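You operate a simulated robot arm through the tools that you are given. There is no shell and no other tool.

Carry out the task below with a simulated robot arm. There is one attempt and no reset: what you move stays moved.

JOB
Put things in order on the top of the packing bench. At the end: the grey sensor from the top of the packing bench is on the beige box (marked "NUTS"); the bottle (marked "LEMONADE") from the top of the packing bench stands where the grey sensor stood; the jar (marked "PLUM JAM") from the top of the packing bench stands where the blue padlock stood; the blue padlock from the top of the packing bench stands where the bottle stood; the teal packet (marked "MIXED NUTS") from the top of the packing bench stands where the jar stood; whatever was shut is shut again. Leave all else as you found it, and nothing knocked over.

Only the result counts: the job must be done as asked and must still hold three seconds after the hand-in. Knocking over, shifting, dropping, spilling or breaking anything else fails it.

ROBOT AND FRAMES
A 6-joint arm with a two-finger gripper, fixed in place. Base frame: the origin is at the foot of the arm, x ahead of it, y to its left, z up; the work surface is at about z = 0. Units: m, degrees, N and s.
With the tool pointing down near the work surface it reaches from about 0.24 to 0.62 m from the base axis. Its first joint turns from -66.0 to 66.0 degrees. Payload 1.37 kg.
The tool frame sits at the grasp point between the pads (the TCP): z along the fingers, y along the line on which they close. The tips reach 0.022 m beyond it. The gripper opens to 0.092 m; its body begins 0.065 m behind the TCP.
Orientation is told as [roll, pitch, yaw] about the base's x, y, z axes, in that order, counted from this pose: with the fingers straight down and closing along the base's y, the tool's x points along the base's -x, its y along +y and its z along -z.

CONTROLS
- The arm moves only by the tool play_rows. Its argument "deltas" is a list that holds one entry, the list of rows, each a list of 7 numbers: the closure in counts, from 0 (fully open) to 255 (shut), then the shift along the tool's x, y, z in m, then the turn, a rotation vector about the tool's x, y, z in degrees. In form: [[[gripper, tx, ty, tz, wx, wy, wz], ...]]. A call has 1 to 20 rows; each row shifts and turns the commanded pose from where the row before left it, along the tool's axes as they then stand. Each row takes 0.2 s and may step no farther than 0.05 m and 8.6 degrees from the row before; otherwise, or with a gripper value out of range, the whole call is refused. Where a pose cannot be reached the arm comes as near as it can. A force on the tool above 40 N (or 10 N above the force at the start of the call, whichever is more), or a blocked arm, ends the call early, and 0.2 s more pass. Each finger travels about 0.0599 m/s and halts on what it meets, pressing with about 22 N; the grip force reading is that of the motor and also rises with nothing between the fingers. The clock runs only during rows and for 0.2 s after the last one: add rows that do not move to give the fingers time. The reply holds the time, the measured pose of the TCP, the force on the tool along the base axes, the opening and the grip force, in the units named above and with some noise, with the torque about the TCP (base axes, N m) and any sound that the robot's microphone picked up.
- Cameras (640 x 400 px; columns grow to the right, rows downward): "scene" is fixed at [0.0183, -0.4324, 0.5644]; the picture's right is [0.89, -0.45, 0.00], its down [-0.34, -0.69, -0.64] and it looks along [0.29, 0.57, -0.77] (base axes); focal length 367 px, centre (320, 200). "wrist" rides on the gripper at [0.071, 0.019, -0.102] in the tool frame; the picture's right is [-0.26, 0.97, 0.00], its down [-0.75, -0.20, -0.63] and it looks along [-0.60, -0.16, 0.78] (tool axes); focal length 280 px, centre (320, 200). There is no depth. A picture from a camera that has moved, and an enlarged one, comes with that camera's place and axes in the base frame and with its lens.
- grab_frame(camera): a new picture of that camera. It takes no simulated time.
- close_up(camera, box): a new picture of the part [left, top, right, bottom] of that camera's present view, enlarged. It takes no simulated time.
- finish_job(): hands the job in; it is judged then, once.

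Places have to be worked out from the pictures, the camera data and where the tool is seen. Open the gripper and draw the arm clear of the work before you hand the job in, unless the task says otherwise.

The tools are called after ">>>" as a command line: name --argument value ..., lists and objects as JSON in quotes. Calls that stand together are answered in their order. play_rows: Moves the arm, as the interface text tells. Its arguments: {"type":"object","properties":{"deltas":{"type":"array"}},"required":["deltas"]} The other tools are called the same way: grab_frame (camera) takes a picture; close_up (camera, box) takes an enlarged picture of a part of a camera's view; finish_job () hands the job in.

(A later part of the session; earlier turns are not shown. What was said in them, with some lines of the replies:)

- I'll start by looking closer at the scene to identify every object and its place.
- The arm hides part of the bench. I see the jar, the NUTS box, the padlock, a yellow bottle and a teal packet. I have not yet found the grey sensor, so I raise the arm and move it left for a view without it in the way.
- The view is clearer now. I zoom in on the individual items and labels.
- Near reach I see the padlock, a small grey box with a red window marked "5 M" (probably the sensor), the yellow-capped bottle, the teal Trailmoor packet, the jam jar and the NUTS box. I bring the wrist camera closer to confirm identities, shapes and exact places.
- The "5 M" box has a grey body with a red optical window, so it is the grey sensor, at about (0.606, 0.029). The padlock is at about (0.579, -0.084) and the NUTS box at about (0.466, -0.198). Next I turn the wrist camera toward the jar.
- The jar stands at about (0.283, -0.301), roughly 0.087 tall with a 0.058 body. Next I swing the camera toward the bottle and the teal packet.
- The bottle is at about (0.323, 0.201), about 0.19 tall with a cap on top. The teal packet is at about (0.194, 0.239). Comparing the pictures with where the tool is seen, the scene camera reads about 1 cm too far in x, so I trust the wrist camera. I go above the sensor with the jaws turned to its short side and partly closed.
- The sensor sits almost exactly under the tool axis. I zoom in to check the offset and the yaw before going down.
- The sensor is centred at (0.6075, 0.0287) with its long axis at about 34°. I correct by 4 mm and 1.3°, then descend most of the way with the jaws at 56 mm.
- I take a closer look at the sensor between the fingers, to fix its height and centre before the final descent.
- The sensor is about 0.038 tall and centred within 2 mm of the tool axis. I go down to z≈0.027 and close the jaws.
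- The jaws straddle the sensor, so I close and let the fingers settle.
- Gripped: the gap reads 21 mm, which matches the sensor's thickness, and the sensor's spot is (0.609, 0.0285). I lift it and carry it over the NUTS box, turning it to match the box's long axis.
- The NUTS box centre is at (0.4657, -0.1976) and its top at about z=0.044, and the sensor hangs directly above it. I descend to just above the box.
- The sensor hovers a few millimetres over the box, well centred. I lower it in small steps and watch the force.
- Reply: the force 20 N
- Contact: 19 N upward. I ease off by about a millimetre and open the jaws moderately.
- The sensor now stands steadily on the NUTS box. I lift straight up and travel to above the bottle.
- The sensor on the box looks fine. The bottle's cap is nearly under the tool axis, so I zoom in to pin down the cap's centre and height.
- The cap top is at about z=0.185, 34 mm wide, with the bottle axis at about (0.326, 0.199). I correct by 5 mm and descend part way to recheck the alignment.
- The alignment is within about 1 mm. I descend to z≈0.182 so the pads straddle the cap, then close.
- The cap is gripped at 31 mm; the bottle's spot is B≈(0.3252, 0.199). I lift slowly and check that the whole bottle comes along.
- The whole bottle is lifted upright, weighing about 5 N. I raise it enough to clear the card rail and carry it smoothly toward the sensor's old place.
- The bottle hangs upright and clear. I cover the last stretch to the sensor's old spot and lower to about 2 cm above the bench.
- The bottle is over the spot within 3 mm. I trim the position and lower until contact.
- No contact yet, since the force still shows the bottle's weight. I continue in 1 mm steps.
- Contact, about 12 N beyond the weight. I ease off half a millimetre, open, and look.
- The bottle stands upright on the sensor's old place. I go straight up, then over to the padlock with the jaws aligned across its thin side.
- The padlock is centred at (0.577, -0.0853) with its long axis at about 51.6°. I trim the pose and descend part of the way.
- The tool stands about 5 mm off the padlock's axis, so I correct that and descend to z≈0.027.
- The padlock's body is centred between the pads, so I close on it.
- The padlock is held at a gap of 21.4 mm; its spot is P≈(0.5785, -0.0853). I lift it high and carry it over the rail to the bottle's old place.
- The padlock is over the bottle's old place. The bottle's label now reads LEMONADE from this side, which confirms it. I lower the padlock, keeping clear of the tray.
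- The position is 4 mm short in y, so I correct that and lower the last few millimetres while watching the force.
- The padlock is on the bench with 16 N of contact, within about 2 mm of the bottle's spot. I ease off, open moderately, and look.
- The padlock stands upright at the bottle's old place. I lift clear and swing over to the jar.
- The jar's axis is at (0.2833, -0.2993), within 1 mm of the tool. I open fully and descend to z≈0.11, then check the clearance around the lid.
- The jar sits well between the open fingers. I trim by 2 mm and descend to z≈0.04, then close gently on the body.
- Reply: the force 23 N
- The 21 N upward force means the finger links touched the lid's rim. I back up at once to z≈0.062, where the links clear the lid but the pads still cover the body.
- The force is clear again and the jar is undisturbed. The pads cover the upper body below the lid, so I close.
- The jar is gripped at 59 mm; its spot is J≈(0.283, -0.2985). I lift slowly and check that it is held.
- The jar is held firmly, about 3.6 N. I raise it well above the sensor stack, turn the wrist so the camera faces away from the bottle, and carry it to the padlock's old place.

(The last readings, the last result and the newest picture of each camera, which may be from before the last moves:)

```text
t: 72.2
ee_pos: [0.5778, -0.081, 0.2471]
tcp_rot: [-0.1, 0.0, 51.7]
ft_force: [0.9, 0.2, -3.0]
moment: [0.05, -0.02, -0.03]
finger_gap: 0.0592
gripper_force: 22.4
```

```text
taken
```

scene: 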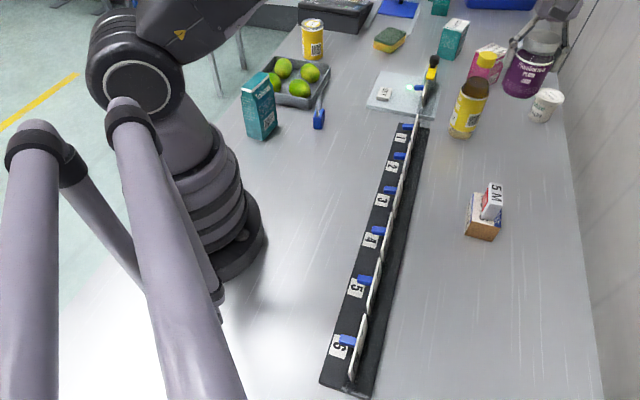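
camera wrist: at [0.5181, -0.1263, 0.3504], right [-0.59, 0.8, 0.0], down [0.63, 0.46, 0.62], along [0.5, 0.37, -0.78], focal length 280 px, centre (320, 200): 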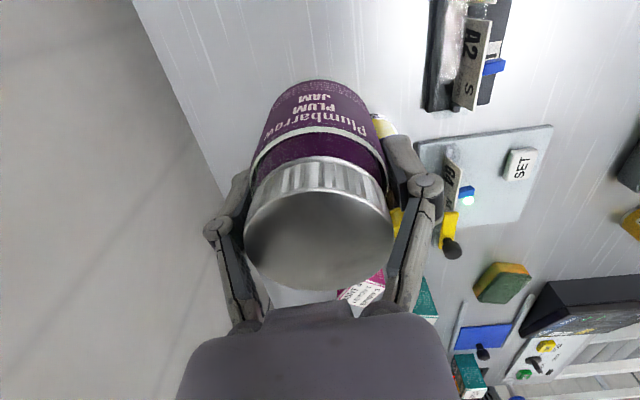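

The jar is over the padlock's old place, with 3 mm to correct. I lower it to just above the bench.

>>> play_rows --deltas '[[[255, 0.0018, -0.0027, 0.02, 0, 0, 0], [255, 0, 0, 0.035, 0, 0, 0], [255, 0, 0, 0.035, 0, 0, 0], [255, 0, 0, 0.035, 0, 0, 0], [255, 0, 0, 0.03, 0, 0, 0], [255, 0, 0, 0.02, 0, 0, 0], [255, 0, 0, 0, 0, 0, 0]]]'

>>> grab_frame --camera "wrist"

>>> close_up --camera "scene" --box '[430, 50, 570, 190]'

```text
t: 73.8
ee_pos: [0.5813, -0.0879, 0.0761]
tcp_rot: [0.0, 0.0, 51.6]
ft_force: [-0.2, 0.2, -3.6]
moment: [-0.01, -0.03, 0.01]
finger_gap: 0.059
gripper_force: 22.0
```

```text
taken
camera wrist: at [0.5203, -0.1323, 0.1771], right [-0.59, 0.8, 0.0], down [0.63, 0.46, 0.62], along [0.5, 0.37, -0.78], focal length 280 px, centre (320, 200)
```

wrist: 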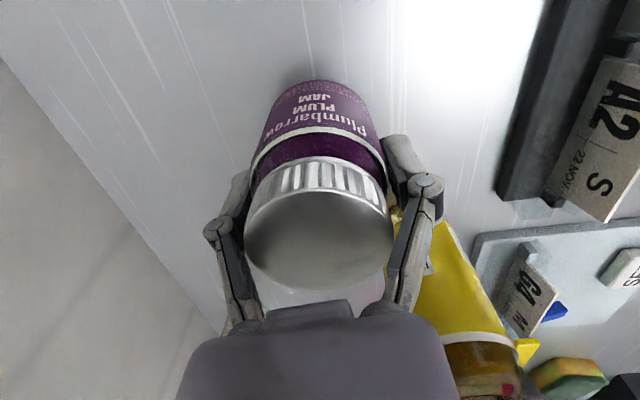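

```text
2.86 times, centred on (500, 120) of scene
camera zoom: at [0.0183, -0.4324, 0.5644], right [0.89, -0.45, 0.0], down [-0.34, -0.69, -0.64], along [0.29, 0.57, -0.77], focal length 1048 px, centre (-194, 429)
```

zoom: 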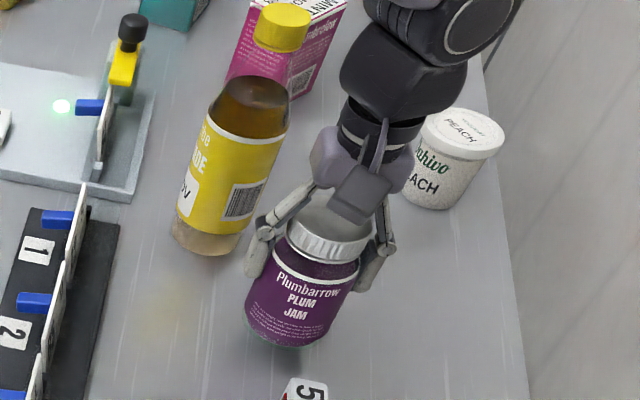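

I correct 3 mm and lower toward contact in small steps.

>>> play_rows --deltas '[[[255, -0.0016, 0.0028, 0.005, 0, 0, 0], [255, 0, 0, 0.005, 0, 0, 0], [255, 0, 0, 0.0025, 0, 0, 0], [255, 0, 0, 0, 0, 0, 0]]]'

>>> play_rows --deltas '[[[255, 0, 0, 0.001, 0, 0, 0], [255, 0, 0, 0, 0, 0, 0]]]'

```text
t: 74.8
ee_pos: [0.5789, -0.0843, 0.0627]
tcp_rot: [0.1, 0.1, 51.5]
ft_force: [-0.6, 0.4, -3.1]
moment: [0.01, 0.0, 0.01]
finger_gap: 0.0593
gripper_force: 22.1
```

```text
t: 75.4
ee_pos: [0.5783, -0.0858, 0.062]
tcp_rot: [0.0, 0.0, 51.6]
ft_force: [-0.8, 2.0, 0.5]
moment: [0.07, 0.0, 0.03]
finger_gap: 0.059
gripper_force: 22.1
```

The weight is now carried by the bench. I press half a millimetre more, then open.

>>> play_rows --deltas '[[[255, 0, 0, 0.0004, 0, 0, 0], [200, 0, 0, 0, 0, 0, 0], [100, 0, 0, 0, 0, 0, 0], [40, 0, 0, 0, 0, 0, 0], [10, 0, 0, 0, 0, 0, 0], [10, 0, 0, 0, 0, 0, 0]]]'

>>> grab_frame --camera "wrist"

>>> close_up --camera "scene" --box '[430, 50, 570, 190]'

```text
t: 76.8
ee_pos: [0.5805, -0.0866, 0.0608]
tcp_rot: [0.0, -0.1, 51.6]
ft_force: [0.0, 0.2, -0.3]
moment: [0.0, -0.03, 0.02]
finger_gap: 0.0885
gripper_force: 0.1
```

```text
taken
camera wrist: at [0.5194, -0.1301, 0.1624], right [-0.59, 0.8, 0.0], down [0.63, 0.46, 0.62], along [0.5, 0.37, -0.78], focal length 280 px, centre (320, 200)
```

wrist: 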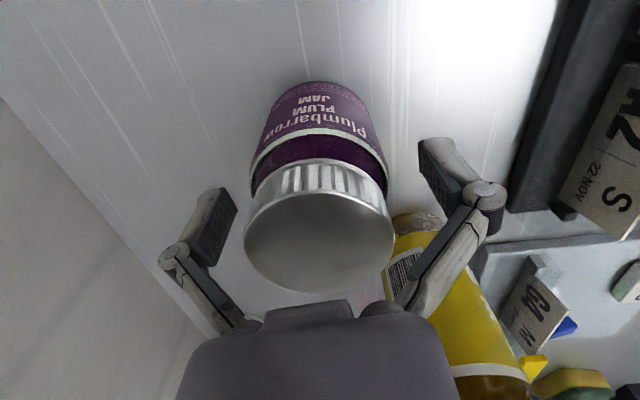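

```text
2.86 times, centred on (500, 120) of scene
camera zoom: at [0.0183, -0.4324, 0.5644], right [0.89, -0.45, 0.0], down [-0.34, -0.69, -0.64], along [0.29, 0.57, -0.77], focal length 1048 px, centre (-194, 429)
```

zoom: 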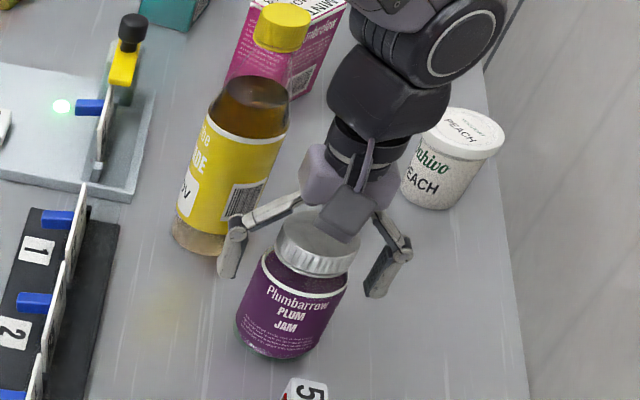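

The jar stands at the padlock's old place. I lift straight off it and travel to the teal packet.

>>> play_rows --deltas '[[[10, 0, 0, -0.02, 0, 0, 0], [10, 0, 0, -0.04, 0, 0, 0], [10, 0, 0, -0.05, 0, 0, 0], [10, 0, 0, -0.05, 0, 0, 0], [10, 0, 0, -0.045, 0, 0, 0], [10, -0.00147, 0.04571, -0.002, 0, 0, 0], [10, -0.00147, 0.04571, -0.002, 0, 0, 0], [10, -0.00147, 0.04571, -0.002, 0, 0, 0], [10, -0.00147, 0.04571, -0.002, 0, 0, 0], [10, -0.00147, 0.04571, -0.002, 0, 0, 0], [10, -0.00147, 0.04571, -0.002, 0, 0, 0], [10, -0.00147, 0.04571, -0.002, 0, 0, 0], [10, -0.00147, 0.04571, -0.002, 0, 0, 0], [10, -0.00147, 0.04571, -0.002, 0, 0, 0], [10, -0.00147, 0.04571, -0.002, 0, 0, 0], [10, -0.00147, 0.04571, -0.002, 0, 0, 0], [10, 0, 0, 0, 0, 0, 6.8], [10, 0, 0, 0, 0, 0, 6.8], [10, 0, 0, 0, 0, 0, 0]]]'

>>> grab_frame --camera "wrist"

>>> grab_frame --camera "scene"

```text
t: 80.8
ee_pos: [0.1938, 0.2381, 0.2872]
tcp_rot: [0.0, -0.1, 37.9]
ft_force: [-0.4, -0.7, -0.7]
moment: [0.01, 0.01, -0.02]
finger_gap: 0.0884
gripper_force: 0.1
```

```text
taken
camera wrist: at [0.1251, 0.2101, 0.3882], right [-0.39, 0.92, 0.0], down [0.72, 0.3, 0.63], along [0.58, 0.24, -0.78], focal length 280 px, centre (320, 200)
```

wrist: 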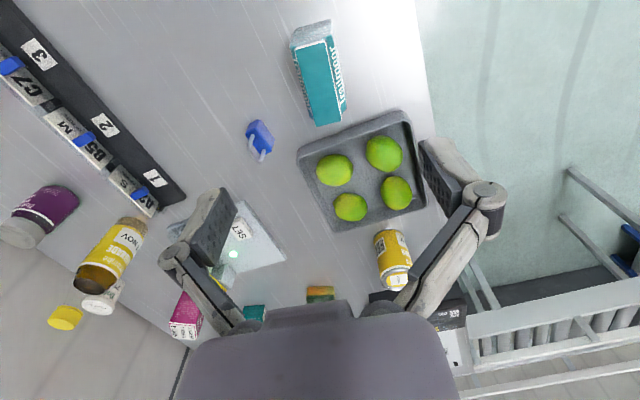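

```text
taken
```

scene: 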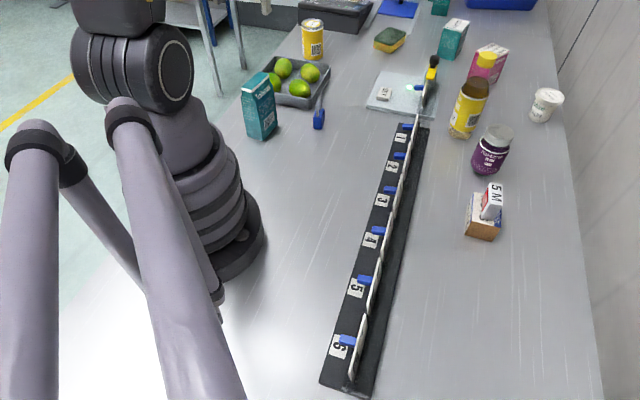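

>>> close_up --camera "wrist" --box '[260, 5, 380, 135]'

>>> close_up --camera "scene" --box '[220, 50, 340, 150]'

```text
3.08 times, centred on (320, 70) of wrist
camera zoom: at [0.1251, 0.2101, 0.3882], right [-0.39, 0.92, 0.0], down [0.72, 0.3, 0.63], along [0.58, 0.24, -0.78], focal length 863 px, centre (320, 600)
```

zoom: 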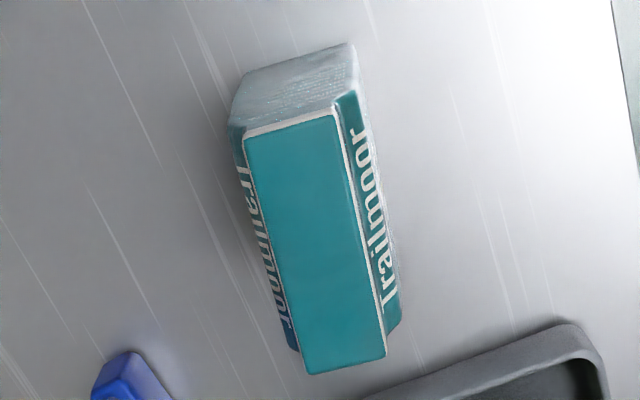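

```text
4.00 times, centred on (280, 100) of scene
camera zoom: at [0.0183, -0.4324, 0.5644], right [0.89, -0.45, 0.0], down [-0.34, -0.69, -0.64], along [0.29, 0.57, -0.77], focal length 1467 px, centre (480, 600)
```

zoom: 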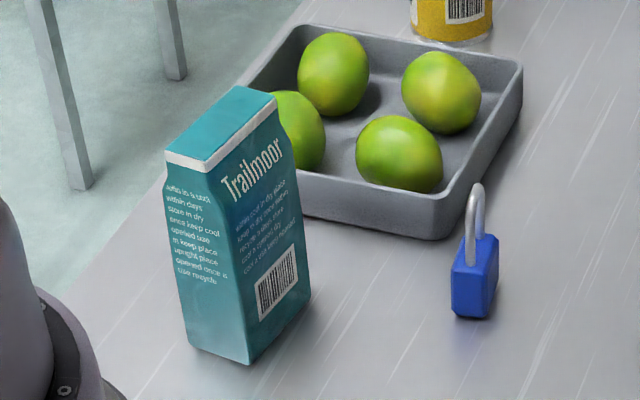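

The packet is 0.134 tall and tapers near the top: 44 mm thick in the body and 24 mm at the top. It is centred at about (0.195, 0.239) with its long axis at 37°. I trim and descend part way.

>>> play_rows --deltas '[[[10, -0.0022, -0.0008, 0.03, 0, 0, 0.6], [10, 0, 0, 0.04, 0, 0, 0], [10, 0, 0, 0.04, 0, 0, 0], [10, 0, 0, 0.025, 0, 0, 0], [10, 0, 0, 0, 0, 0, 0]]]'

>>> grab_frame --camera "wrist"

>>> close_up --camera "scene" --box '[210, 30, 350, 150]'

```text
t: 82.0
ee_pos: [0.1966, 0.24, 0.1525]
tcp_rot: [0.0, 0.1, 37.4]
ft_force: [-1.4, 0.7, -1.0]
moment: [0.03, -0.01, -0.01]
finger_gap: 0.0886
gripper_force: 0.1
```

```text
taken
camera wrist: at [0.1276, 0.2119, 0.2544], right [-0.38, 0.93, 0.0], down [0.72, 0.3, 0.63], along [0.58, 0.24, -0.78], focal length 280 px, centre (320, 200)
```

wrist: 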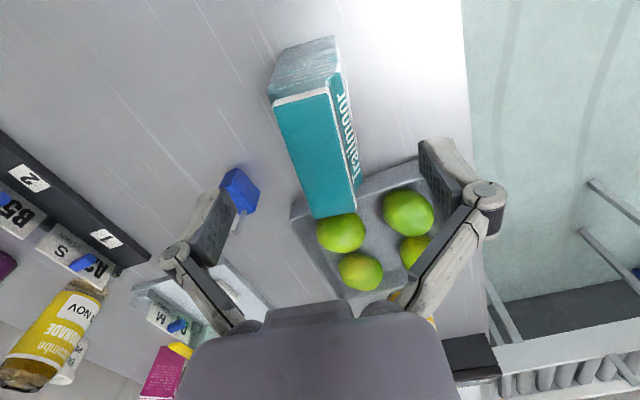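

```text
3.33 times, centred on (280, 90) of scene
camera zoom: at [0.0183, -0.4324, 0.5644], right [0.89, -0.45, 0.0], down [-0.34, -0.69, -0.64], along [0.29, 0.57, -0.77], focal length 1222 px, centre (453, 567)
```

zoom: 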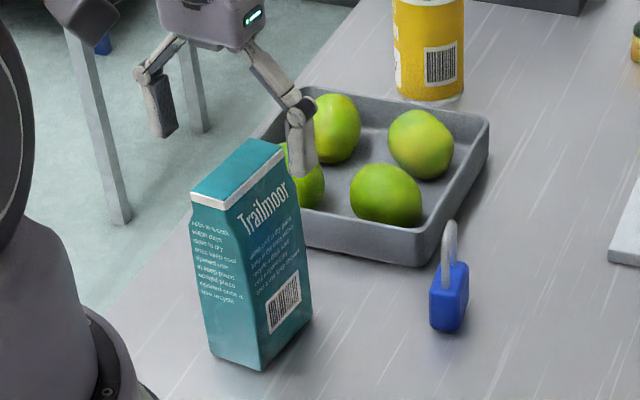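

The alignment is good, and the packet's top is at about z=0.125. I descend to z≈0.08 so the pads sit on the flat body below the taper.

>>> play_rows --deltas '[[[10, -0.001, 0, 0.025, 0, 0, 0], [10, 0, 0, 0.025, 0, 0, 0], [10, 0, 0, 0.0225, 0, 0, 0], [10, 0, 0, 0, 0, 0, 0]]]'

>>> grab_frame --camera "wrist"

>>> close_up --camera "scene" --box '[210, 30, 350, 150]'

```text
t: 83.0
ee_pos: [0.1973, 0.2384, 0.078]
tcp_rot: [0.0, 0.0, 37.5]
ft_force: [0.4, -0.2, -0.2]
moment: [-0.03, 0.01, 0.02]
finger_gap: 0.0885
gripper_force: 0.1
```

```text
taken
camera wrist: at [0.1283, 0.2109, 0.1793], right [-0.38, 0.93, 0.0], down [0.72, 0.3, 0.63], along [0.58, 0.24, -0.78], focal length 280 px, centre (320, 200)
```

wrist: 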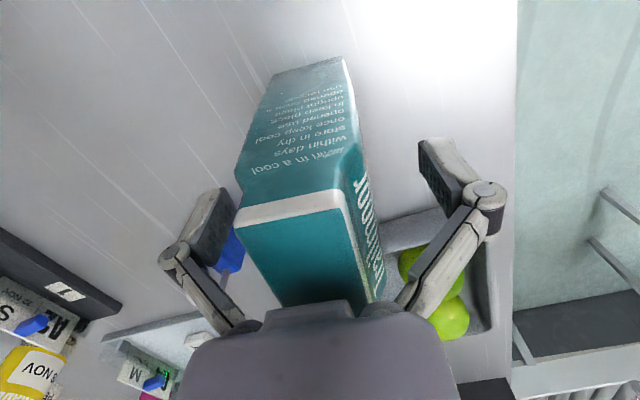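

```text
3.33 times, centred on (280, 90) of scene
camera zoom: at [0.0183, -0.4324, 0.5644], right [0.89, -0.45, 0.0], down [-0.34, -0.69, -0.64], along [0.29, 0.57, -0.77], focal length 1222 px, centre (453, 567)
```

zoom: 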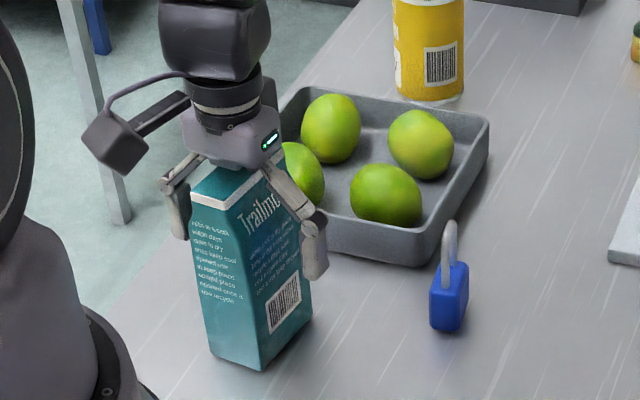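

No contact, and the fingers straddle the packet, so I close on it.

>>> play_rows --deltas '[[[255, 0, 0, 0, 0, 0, 0], [255, 0, 0, 0, 0, 0, 0], [255, 0, 0, 0, 0, 0, 0], [255, 0, 0, 0, 0, 0, 0]]]'

>>> grab_frame --camera "wrist"

>>> close_up --camera "scene" --box '[210, 30, 350, 150]'

```text
t: 84.0
ee_pos: [0.1969, 0.2398, 0.0784]
tcp_rot: [0.0, 0.0, 37.5]
ft_force: [-1.5, 0.9, 3.4]
moment: [0.04, 0.07, 0.02]
finger_gap: 0.044
gripper_force: 21.9
```

```text
taken
camera wrist: at [0.1282, 0.2109, 0.1796], right [-0.38, 0.93, 0.0], down [0.72, 0.3, 0.63], along [0.58, 0.24, -0.78], focal length 280 px, centre (320, 200)
```

wrist: 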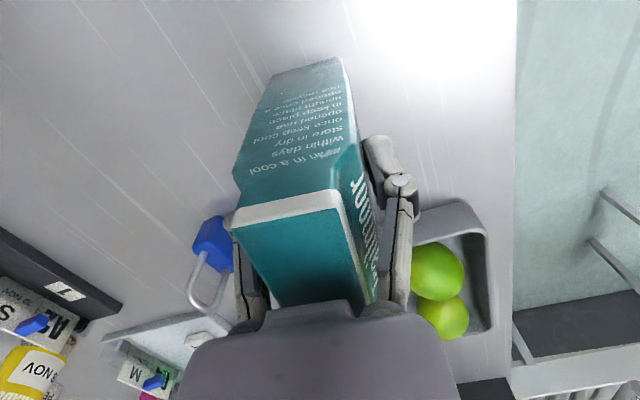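

```text
3.33 times, centred on (280, 90) of scene
camera zoom: at [0.0183, -0.4324, 0.5644], right [0.89, -0.45, 0.0], down [-0.34, -0.69, -0.64], along [0.29, 0.57, -0.77], focal length 1222 px, centre (453, 567)
```

zoom: 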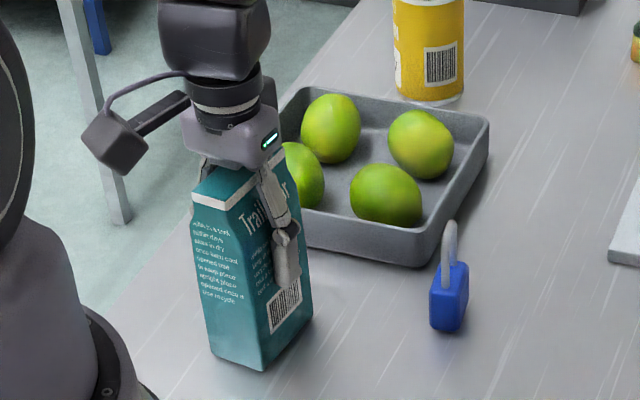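

The packet is gripped at 44 mm, as expected. I lift slowly and check.

>>> play_rows --deltas '[[[255, 0, 0, -0.004, 0, 0, 0], [255, 0, 0, -0.01, 0, 0, 0], [255, 0, 0, -0.016, 0, 0, 0], [255, 0, 0, 0, 0, 0, 0]]]'

>>> grab_frame --camera "wrist"

>>> close_up --camera "scene" --box '[210, 30, 350, 150]'

```text
t: 85.0
ee_pos: [0.1969, 0.2396, 0.1108]
tcp_rot: [0.0, 0.1, 37.4]
ft_force: [-0.4, 0.2, -1.6]
moment: [-0.01, 0.01, 0.02]
finger_gap: 0.0437
gripper_force: 21.9
```

```text
taken
camera wrist: at [0.1278, 0.2115, 0.2112], right [-0.38, 0.93, 0.0], down [0.72, 0.3, 0.62], along [0.58, 0.24, -0.78], focal length 280 px, centre (320, 200)
```

wrist: 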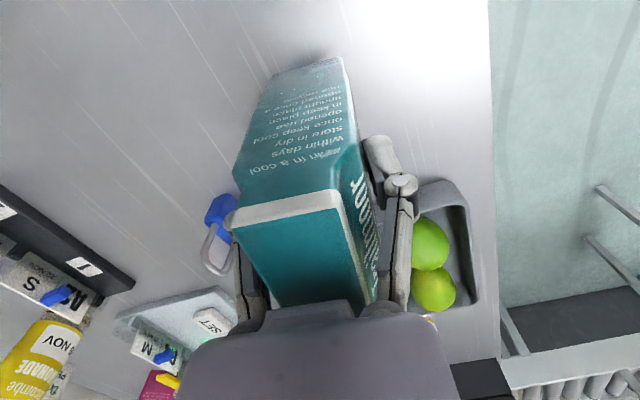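

```text
3.33 times, centred on (280, 90) of scene
camera zoom: at [0.0183, -0.4324, 0.5644], right [0.89, -0.45, 0.0], down [-0.34, -0.69, -0.64], along [0.29, 0.57, -0.77], focal length 1222 px, centre (453, 567)
```

zoom: 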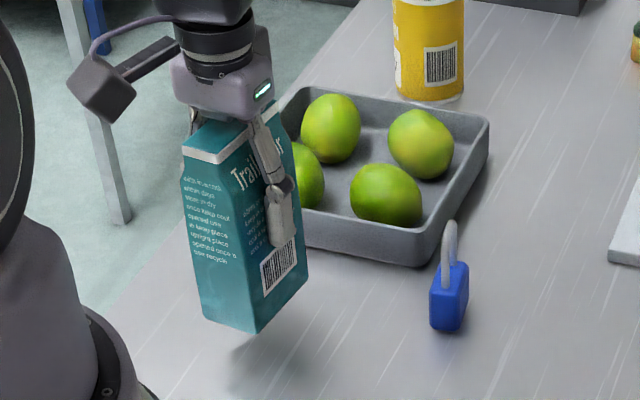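

The packet is held upright, about 1.6 N. I raise it high and carry it in an arc outside the minimum reach, toward the jar's old place.

>>> play_rows --deltas '[[[255, 0, 0, -0.03, 0, 0, 0], [255, 0, 0, -0.04, 0, 0, 0], [255, 0, 0, -0.04, 0, 0, 0], [255, 0, 0, -0.04, 0, 0, 0], [255, 0, 0, -0.03, 0, 0, 0], [255, 0.00563, -0.03877, 0, 0, 0, 0], [255, 0.00563, -0.03877, 0, 0, 0, 0], [255, 0.00563, -0.03877, 0, 0, 0, 0], [255, 0.00563, -0.03877, 0, 0, 0, 0], [255, 0.00563, -0.03877, 0, 0, 0, 0], [255, 0.00563, -0.03877, 0, 0, 0, 0], [255, 0.00563, -0.03877, 0, 0, 0, 0], [255, 0, 0, 0, 0, 0, 0]]]'

>>> play_rows --deltas '[[[255, 0.02733, -0.02608, 0, 0, 0, 0], [255, 0.02733, -0.02608, 0, 0, 0, 0], [255, 0.02733, -0.02608, 0, 0, 0, 0], [255, 0.02733, -0.02608, 0, 0, 0, 0], [255, 0.02733, -0.02608, 0, 0, 0, 0], [255, 0.02733, -0.02608, 0, 0, 0, 0], [255, 0.02733, -0.02608, 0, 0, 0, 0], [255, 0.02733, -0.02608, 0, 0, 0, 0], [255, 0, 0, 0, 0, 0, -7.6], [255, 0, 0, 0, 0, 0, 0]]]'

>>> grab_frame --camera "wrist"

>>> grab_frame --camera "scene"

```text
t: 87.8
ee_pos: [0.333, 0.0013, 0.2853]
tcp_rot: [0.0, 0.0, 37.4]
ft_force: [0.0, 0.1, -1.5]
moment: [0.02, -0.02, -0.01]
finger_gap: 0.0436
gripper_force: 21.7
```

```text
t: 90.0
ee_pos: [0.286, -0.2992, 0.2881]
tcp_rot: [0.0, 0.0, 45.1]
ft_force: [0.3, 0.1, -2.7]
moment: [-0.03, -0.01, 0.0]
finger_gap: 0.0436
gripper_force: 21.8
```

```text
taken
camera wrist: at [0.2214, -0.3361, 0.3895], right [-0.5, 0.87, 0.0], down [0.68, 0.39, 0.62], along [0.54, 0.31, -0.78], focal length 280 px, centre (320, 200)
```

wrist: 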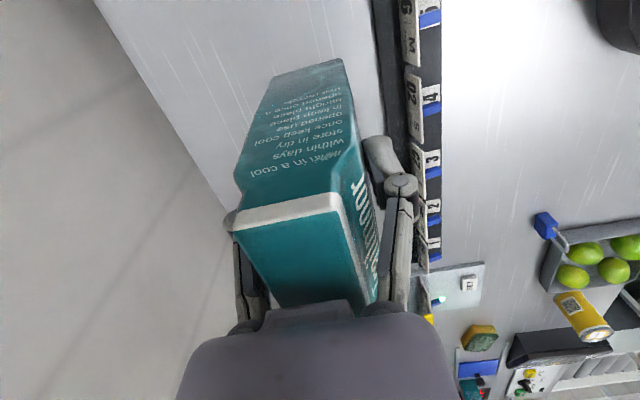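

```text
taken
```

scene: 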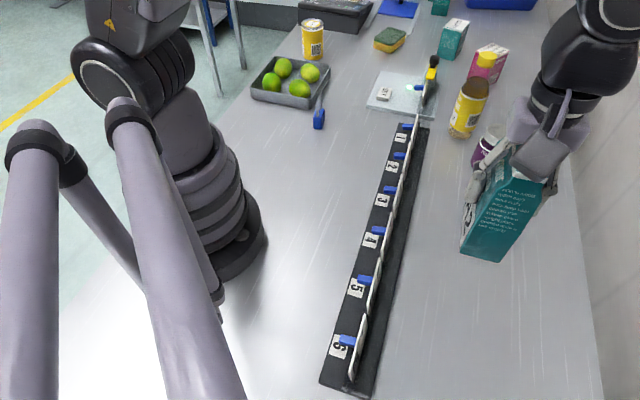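

I trim 2 mm and lower the packet toward the jar's old place.

>>> play_rows --deltas '[[[255, 0.0011, 0.0021, 0.03, 0, 0, 0], [255, 0, 0, 0.04, 0, 0, 0], [255, 0, 0, 0.04, 0, 0, 0], [255, 0, 0, 0.04, 0, 0, 0], [255, 0, 0, 0.03, 0, 0, 0], [255, 0, 0, 0.015, 0, 0, 0], [255, 0, 0, 0, 0, 0, 0]]]'

>>> grab_frame --camera "wrist"

>>> close_up --camera "scene" --box '[360, 180, 540, 350]'

```text
t: 91.6
ee_pos: [0.2833, -0.2982, 0.0941]
tcp_rot: [0.1, -0.1, 45.0]
ft_force: [0.0, 0.9, -1.6]
moment: [-0.02, 0.04, 0.03]
finger_gap: 0.0438
gripper_force: 22.3
```

```text
taken
camera wrist: at [0.2182, -0.335, 0.1959], right [-0.5, 0.87, 0.0], down [0.68, 0.39, 0.63], along [0.54, 0.31, -0.78], focal length 280 px, centre (320, 200)
```

wrist: 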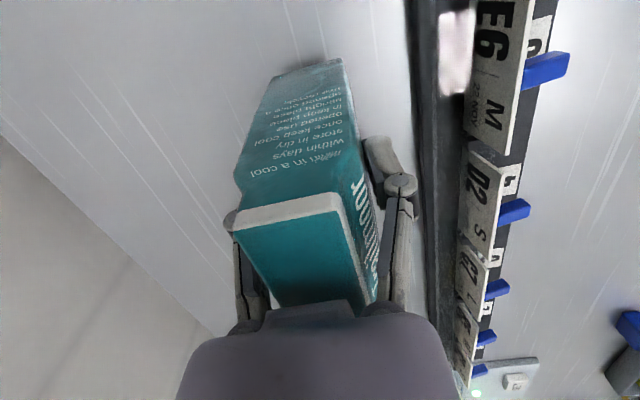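

```text
2.35 times, centred on (450, 265) of scene
camera zoom: at [0.0183, -0.4324, 0.5644], right [0.89, -0.45, 0.0], down [-0.34, -0.69, -0.64], along [0.29, 0.57, -0.77], focal length 863 px, centre (14, 47)
```

zoom: 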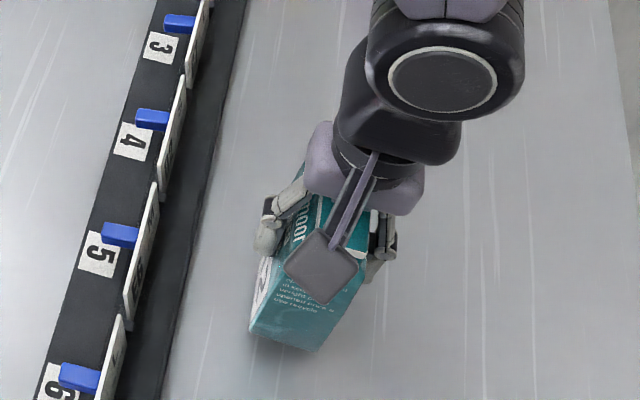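

The position is within 1 mm. I lower the last stretch to contact.

>>> play_rows --deltas '[[[255, -0.0004, -0.001, 0.006, 0, 0, 0], [255, 0, 0, 0.005, 0, 0, 0], [255, 0, 0, 0.0025, 0, 0, 0], [255, 0, 0, 0, 0, 0, 0]]]'

>>> play_rows --deltas '[[[255, 0, 0, 0.0012, 0, 0, 0], [255, 0, 0, 0, 0, 0, 0]]]'

```text
t: 92.6
ee_pos: [0.2841, -0.2971, 0.0816]
tcp_rot: [-0.1, 0.0, 44.9]
ft_force: [-0.7, -0.1, -0.6]
moment: [0.02, 0.01, 0.0]
finger_gap: 0.044
gripper_force: 21.6
```

```text
t: 93.2
ee_pos: [0.2833, -0.2974, 0.0797]
tcp_rot: [-0.1, -0.1, 45.1]
ft_force: [-0.9, 0.7, -1.7]
moment: [-0.02, -0.02, -0.03]
finger_gap: 0.044
gripper_force: 22.2
```

>>> play_rows --deltas '[[[255, 0, 0, 0.001, 0, 0, 0], [255, 0, 0, 0, 0, 0, 0]]]'

>>> play_rows --deltas '[[[255, 0, 0, 0.0008, 0, 0, 0], [255, 0, 0, 0, 0, 0, 0]]]'

```text
t: 93.8
ee_pos: [0.2848, -0.2979, 0.0792]
tcp_rot: [0.1, 0.0, 45.0]
ft_force: [0.2, -0.3, -1.2]
moment: [0.0, -0.01, 0.01]
finger_gap: 0.0437
gripper_force: 22.1
```

```text
t: 94.4
ee_pos: [0.2839, -0.2976, 0.0775]
tcp_rot: [0.0, 0.0, 45.0]
ft_force: [-0.9, -0.4, -0.2]
moment: [0.02, 0.0, 0.04]
finger_gap: 0.0437
gripper_force: 21.8
```

>>> play_rows --deltas '[[[255, 0, 0, 0.0007, 0, 0, 0], [255, 0, 0, 0, 0, 0, 0]]]'

>>> close_up --camera "scene" --box '[380, 220, 520, 350]'

```text
t: 95.0
ee_pos: [0.2868, -0.2971, 0.0782]
tcp_rot: [-0.1, 0.0, 45.1]
ft_force: [-3.8, -2.2, 10.7]
moment: [0.08, 0.06, 0.0]
finger_gap: 0.0436
gripper_force: 21.9
```

```text
3.08 times, centred on (450, 285) of scene
camera zoom: at [0.0183, -0.4323, 0.5644], right [0.89, -0.45, 0.0], down [-0.34, -0.69, -0.64], along [0.29, 0.57, -0.77], focal length 1128 px, centre (-80, -62)
```

zoom: 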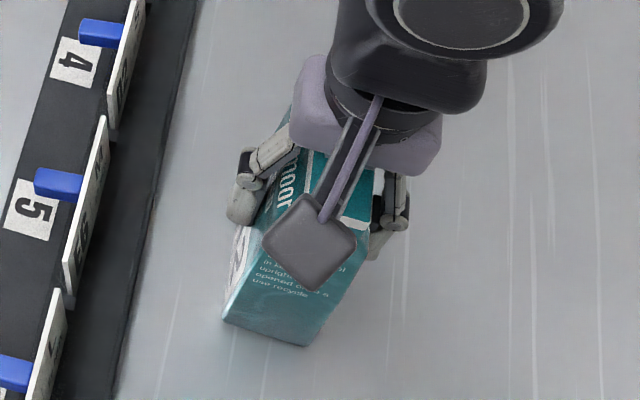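

Contact: 10.7 N upward. I ease off half a millimetre, then open just enough to release, keeping clear of the card rail.

>>> play_rows --deltas '[[[255, 0, 0, -0.0004, 0, 0, 0], [180, 0, 0, 0, 0, 0, 0], [110, 0, 0, 0, 0, 0, 0], [85, 0, 0, 0, 0, 0, 0], [85, 0, 0, 0, 0, 0, 0]]]'

>>> grab_frame --camera "wrist"

>>> close_up --camera "scene" --box '[380, 220, 520, 350]'

```text
t: 96.2
ee_pos: [0.284, -0.2964, 0.0784]
tcp_rot: [-0.1, 0.0, 45.0]
ft_force: [-0.1, 0.0, 0.3]
moment: [-0.02, 0.01, 0.0]
finger_gap: 0.0614
gripper_force: 0.0
```

```text
taken
camera wrist: at [0.2195, -0.3338, 0.1796], right [-0.5, 0.87, 0.0], down [0.68, 0.39, 0.62], along [0.54, 0.31, -0.78], focal length 280 px, centre (320, 200)
```

wrist: 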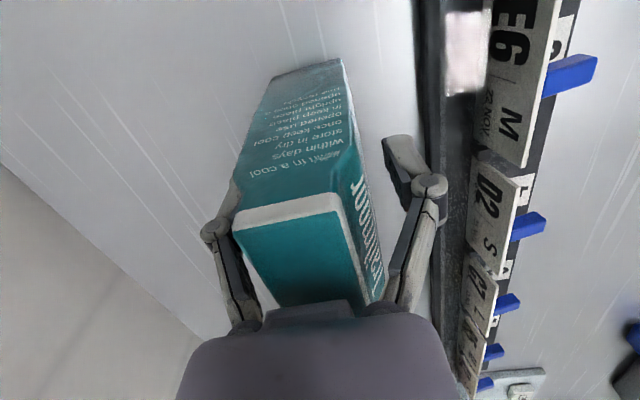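

```text
3.08 times, centred on (450, 285) of scene
camera zoom: at [0.0183, -0.4324, 0.5644], right [0.89, -0.45, 0.0], down [-0.34, -0.69, -0.64], along [0.29, 0.57, -0.77], focal length 1128 px, centre (-80, -62)
```

zoom: 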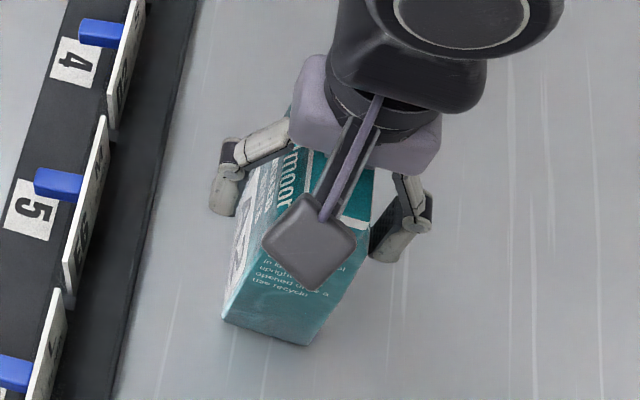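

Released; the packet stands. I lift straight up slowly and then check.

>>> play_rows --deltas '[[[85, 0, 0, -0.01, 0, 0, 0], [85, 0, 0, -0.02, 0, 0, 0], [85, 0, 0, -0.03, 0, 0, 0], [85, 0, 0, -0.04, 0, 0, 0], [60, 0, 0, -0.05, 0, 0, 0], [0, 0, 0, -0.05, 0, 0, 0], [0, 0, 0, 0, 0, 0, 0]]]'

>>> grab_frame --camera "wrist"

>>> grab_frame --camera "scene"

```text
t: 97.8
ee_pos: [0.2783, -0.2975, 0.2754]
tcp_rot: [0.0, 0.0, 45.0]
ft_force: [0.0, 0.6, -0.6]
moment: [-0.02, 0.01, -0.02]
finger_gap: 0.092
gripper_force: 0.1
```

```text
taken
camera wrist: at [0.2144, -0.3346, 0.3785], right [-0.5, 0.87, 0.0], down [0.68, 0.39, 0.62], along [0.54, 0.31, -0.78], focal length 280 px, centre (320, 200)
```

wrist: 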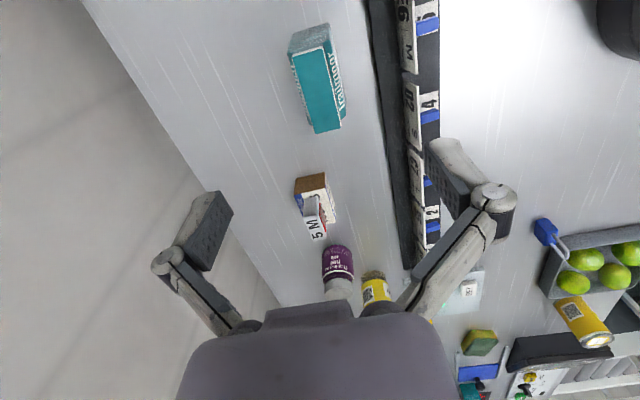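

```text
taken
```

scene: 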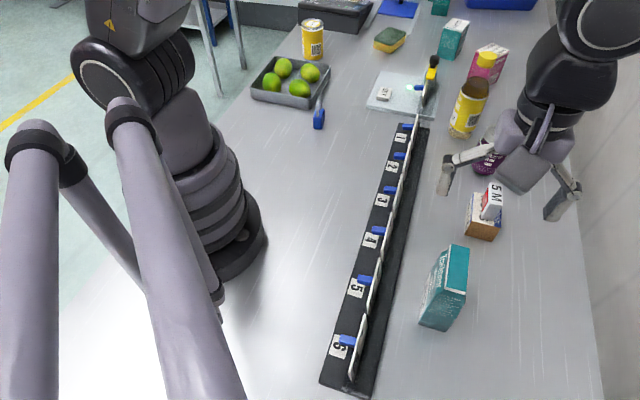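

All five items appear to be in place. I draw the arm away to the empty area near the base and inspect the final state.

>>> play_rows --deltas '[[[0, -0.02806, 0.02453, -0.0081, 0, 0, 0], [0, -0.02806, 0.02453, -0.0081, 0, 0, 0], [0, -0.02806, 0.02453, -0.0081, 0, 0, 0], [0, -0.02806, 0.02453, -0.0081, 0, 0, 0], [0, -0.02806, 0.02453, -0.0081, 0, 0, 0], [0, -0.02806, 0.02453, -0.0081, 0, 0, 0], [0, -0.02806, 0.02453, -0.0081, 0, 0, 0], [0, -0.02806, 0.02453, -0.0081, 0, 0, 0], [0, 0, 0, 0, 0, 0, 8], [0, 0, 0, 0, 0, 0, 8], [0, 0, 0, 0, 0, 0, 8], [0, 0, 0, 0, 0, 0, 8], [0, 0, 0, 0, 0, 0, 8], [0, 0, 0, 0, 0, 0, 5], [0, 0, 0, 0, 0, 0, 0]]]'

>>> grab_frame --camera "scene"

>>> grab_frame --camera "wrist"

>>> close_up --camera "scene" --box '[400, 40, 580, 200]'

>>> close_up --camera "scene" --box '[380, 170, 560, 350]'

>>> close_up --camera "scene" --box '[220, 20, 400, 150]'

```text
t: 101.0
ee_pos: [0.3042, -0.0, 0.3425]
tcp_rot: [0.1, 0.1, -0.1]
ft_force: [0.8, 0.5, 0.4]
moment: [-0.02, -0.01, -0.01]
finger_gap: 0.0919
gripper_force: 0.2
```

```text
taken
```

scene: 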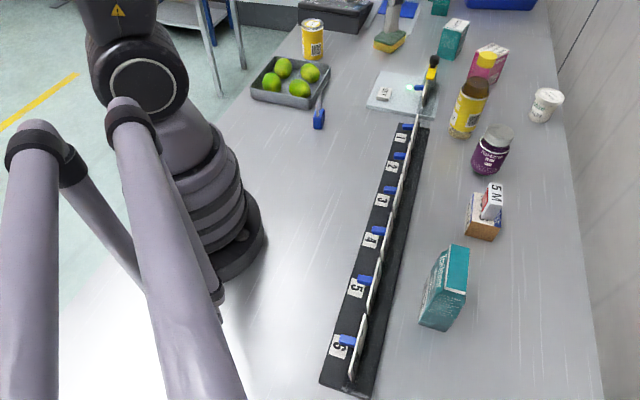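

```text
taken
camera wrist: at [0.2324, 0.0195, 0.4448], right [0.26, 0.96, 0.0], down [0.75, -0.21, 0.63], along [0.6, -0.16, -0.78], focal length 280 px, centre (320, 200)
```

wrist: 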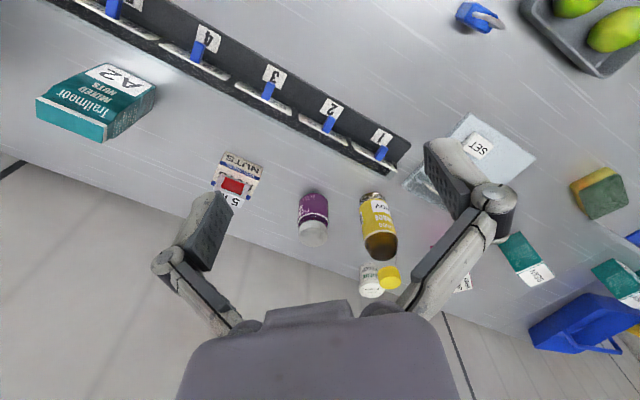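

```text
2.50 times, centred on (490, 120) of scene
camera zoom: at [0.0183, -0.4324, 0.5644], right [0.89, -0.45, 0.0], down [-0.34, -0.69, -0.64], along [0.29, 0.57, -0.77], focal length 917 px, centre (-105, 400)
```

zoom: 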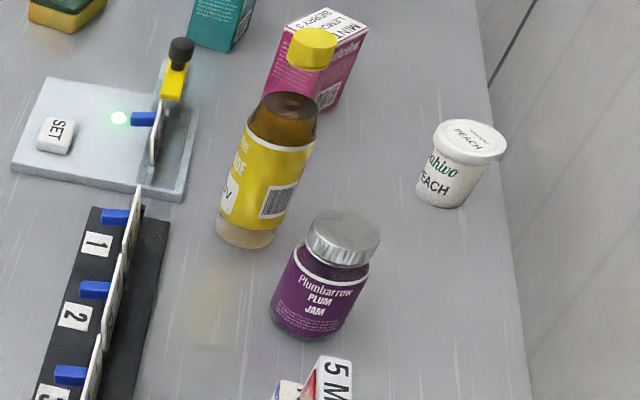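

```text
2.22 times, centred on (470, 260) of scene
camera zoom: at [0.0183, -0.4324, 0.5644], right [0.89, -0.45, 0.0], down [-0.34, -0.69, -0.64], along [0.29, 0.57, -0.77], focal length 815 px, centre (-13, 67)
```

zoom: 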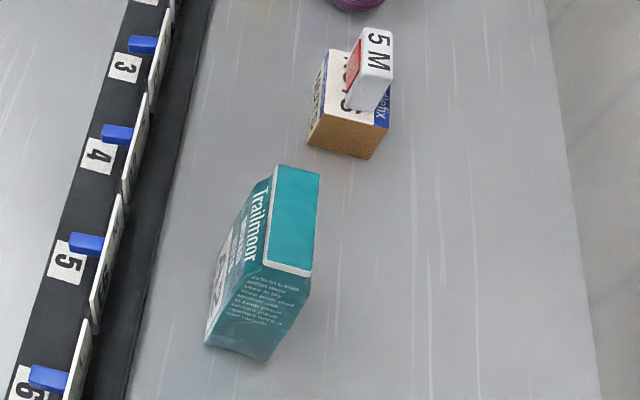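

```text
3.08 times, centred on (310, 85) of scene
camera zoom: at [0.0183, -0.4324, 0.5644], right [0.89, -0.45, 0.0], down [-0.34, -0.69, -0.64], along [0.29, 0.57, -0.77], focal length 1128 px, centre (351, 554)
```

zoom: 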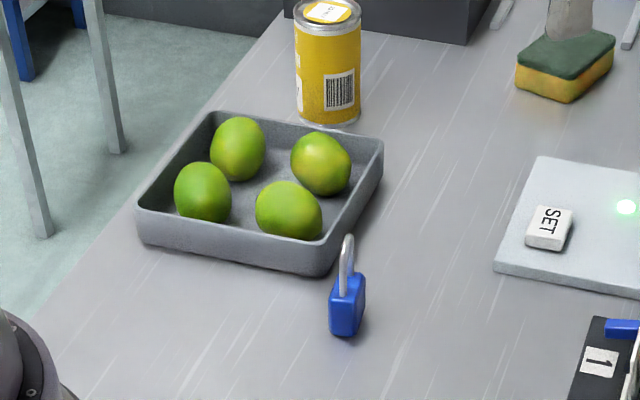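

The marks "MIXED NUTS" on the packet, "PLUM JAM" and LEMONADE are visible, and everything stands upright. I zoom in on the packet and the other placed items for one last check of their positions.

>>> close_up --camera "wrist" --box '[20, 40, 180, 160]'

>>> close_up --camera "wrist" --box '[190, 130, 430, 310]'

>>> close_up --camera "wrist" --box '[430, 0, 590, 110]'

```text
3.33 times, centred on (100, 100) of wrist
camera zoom: at [0.2324, 0.0195, 0.4448], right [0.26, 0.96, 0.0], down [0.75, -0.21, 0.63], along [0.6, -0.16, -0.78], focal length 935 px, centre (1053, 533)
```

zoom: 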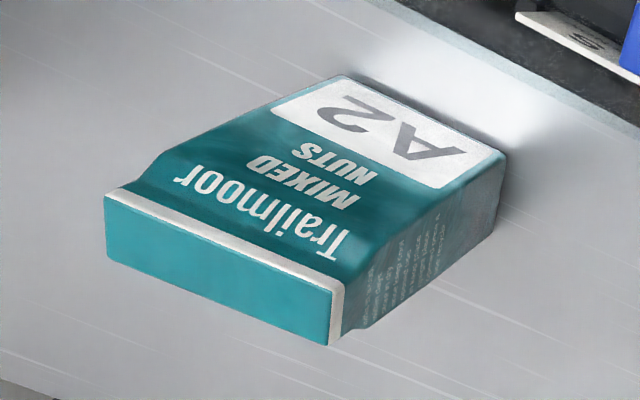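

```text
2.22 times, centred on (310, 220) of wrist
camera zoom: at [0.2324, 0.0195, 0.4448], right [0.26, 0.96, 0.0], down [0.75, -0.21, 0.63], along [0.6, -0.16, -0.78], focal length 623 px, centre (342, 156)
```

zoom: 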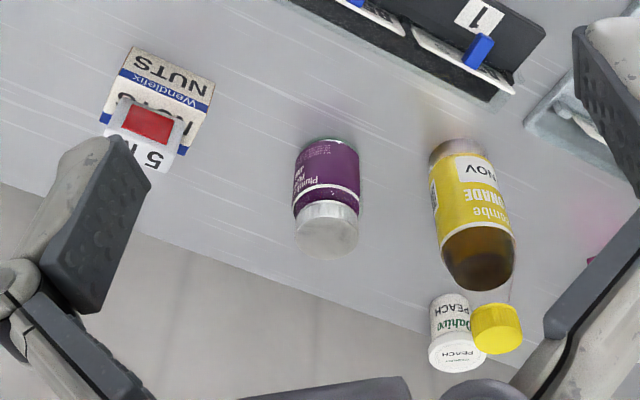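

```text
3.64 times, centred on (510, 55) of wrist
camera zoom: at [0.2324, 0.0195, 0.4448], right [0.26, 0.96, 0.0], down [0.75, -0.21, 0.63], along [0.6, -0.16, -0.78], focal length 1020 px, centre (-371, 727)
```

zoom: 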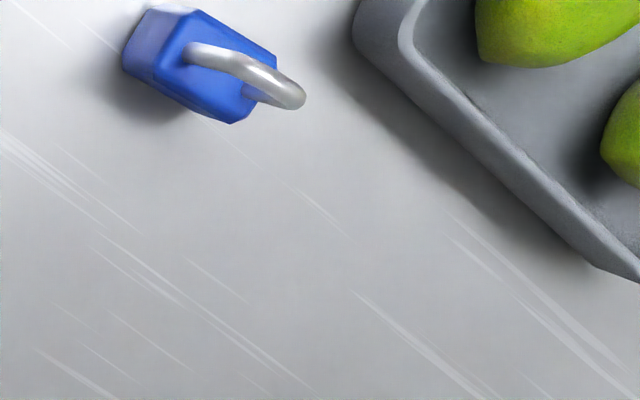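

Every item checks out: the sensor stands on the NUTS box, and the bottle, padlock, jar and packet stand upright within about 5 mm of their target spots. Nothing else has moved, the jaws are open and the arm is clear, so I hand in the job.

>>> finish_job

```text
The job is handed in.
```

I handed the job in with all five items standing upright where you asked. My last pictures put the packet within about 5 mm of its target spot. The bottle, padlock and jar were within about 2–3 mm when I released them.

| Item | Where it is now |
|---|---|
| Grey sensor | On the beige "NUTS" box |
| Lemonade bottle | Where the sensor stood |
| Blue padlock | Where the bottle stood |
| Plum jam jar | Where the padlock stood |
| Teal "MIXED NUTS" packet | Where the jar stood |

- **Sensor:** no label names it. I took it to be the small grey box marked "5 M" with a red optical window, the only thing in reach that fitted.
- **Jar:** while gripping it, the finger links briefly pressed down on its lid with about 21 N. I backed off at once, and the jar did not visibly move.
- **Everything else:** nothing was opened, so nothing needed shutting. I saw nothing else moved or knocked over. The gripper is open and the arm is clear of the bench items.
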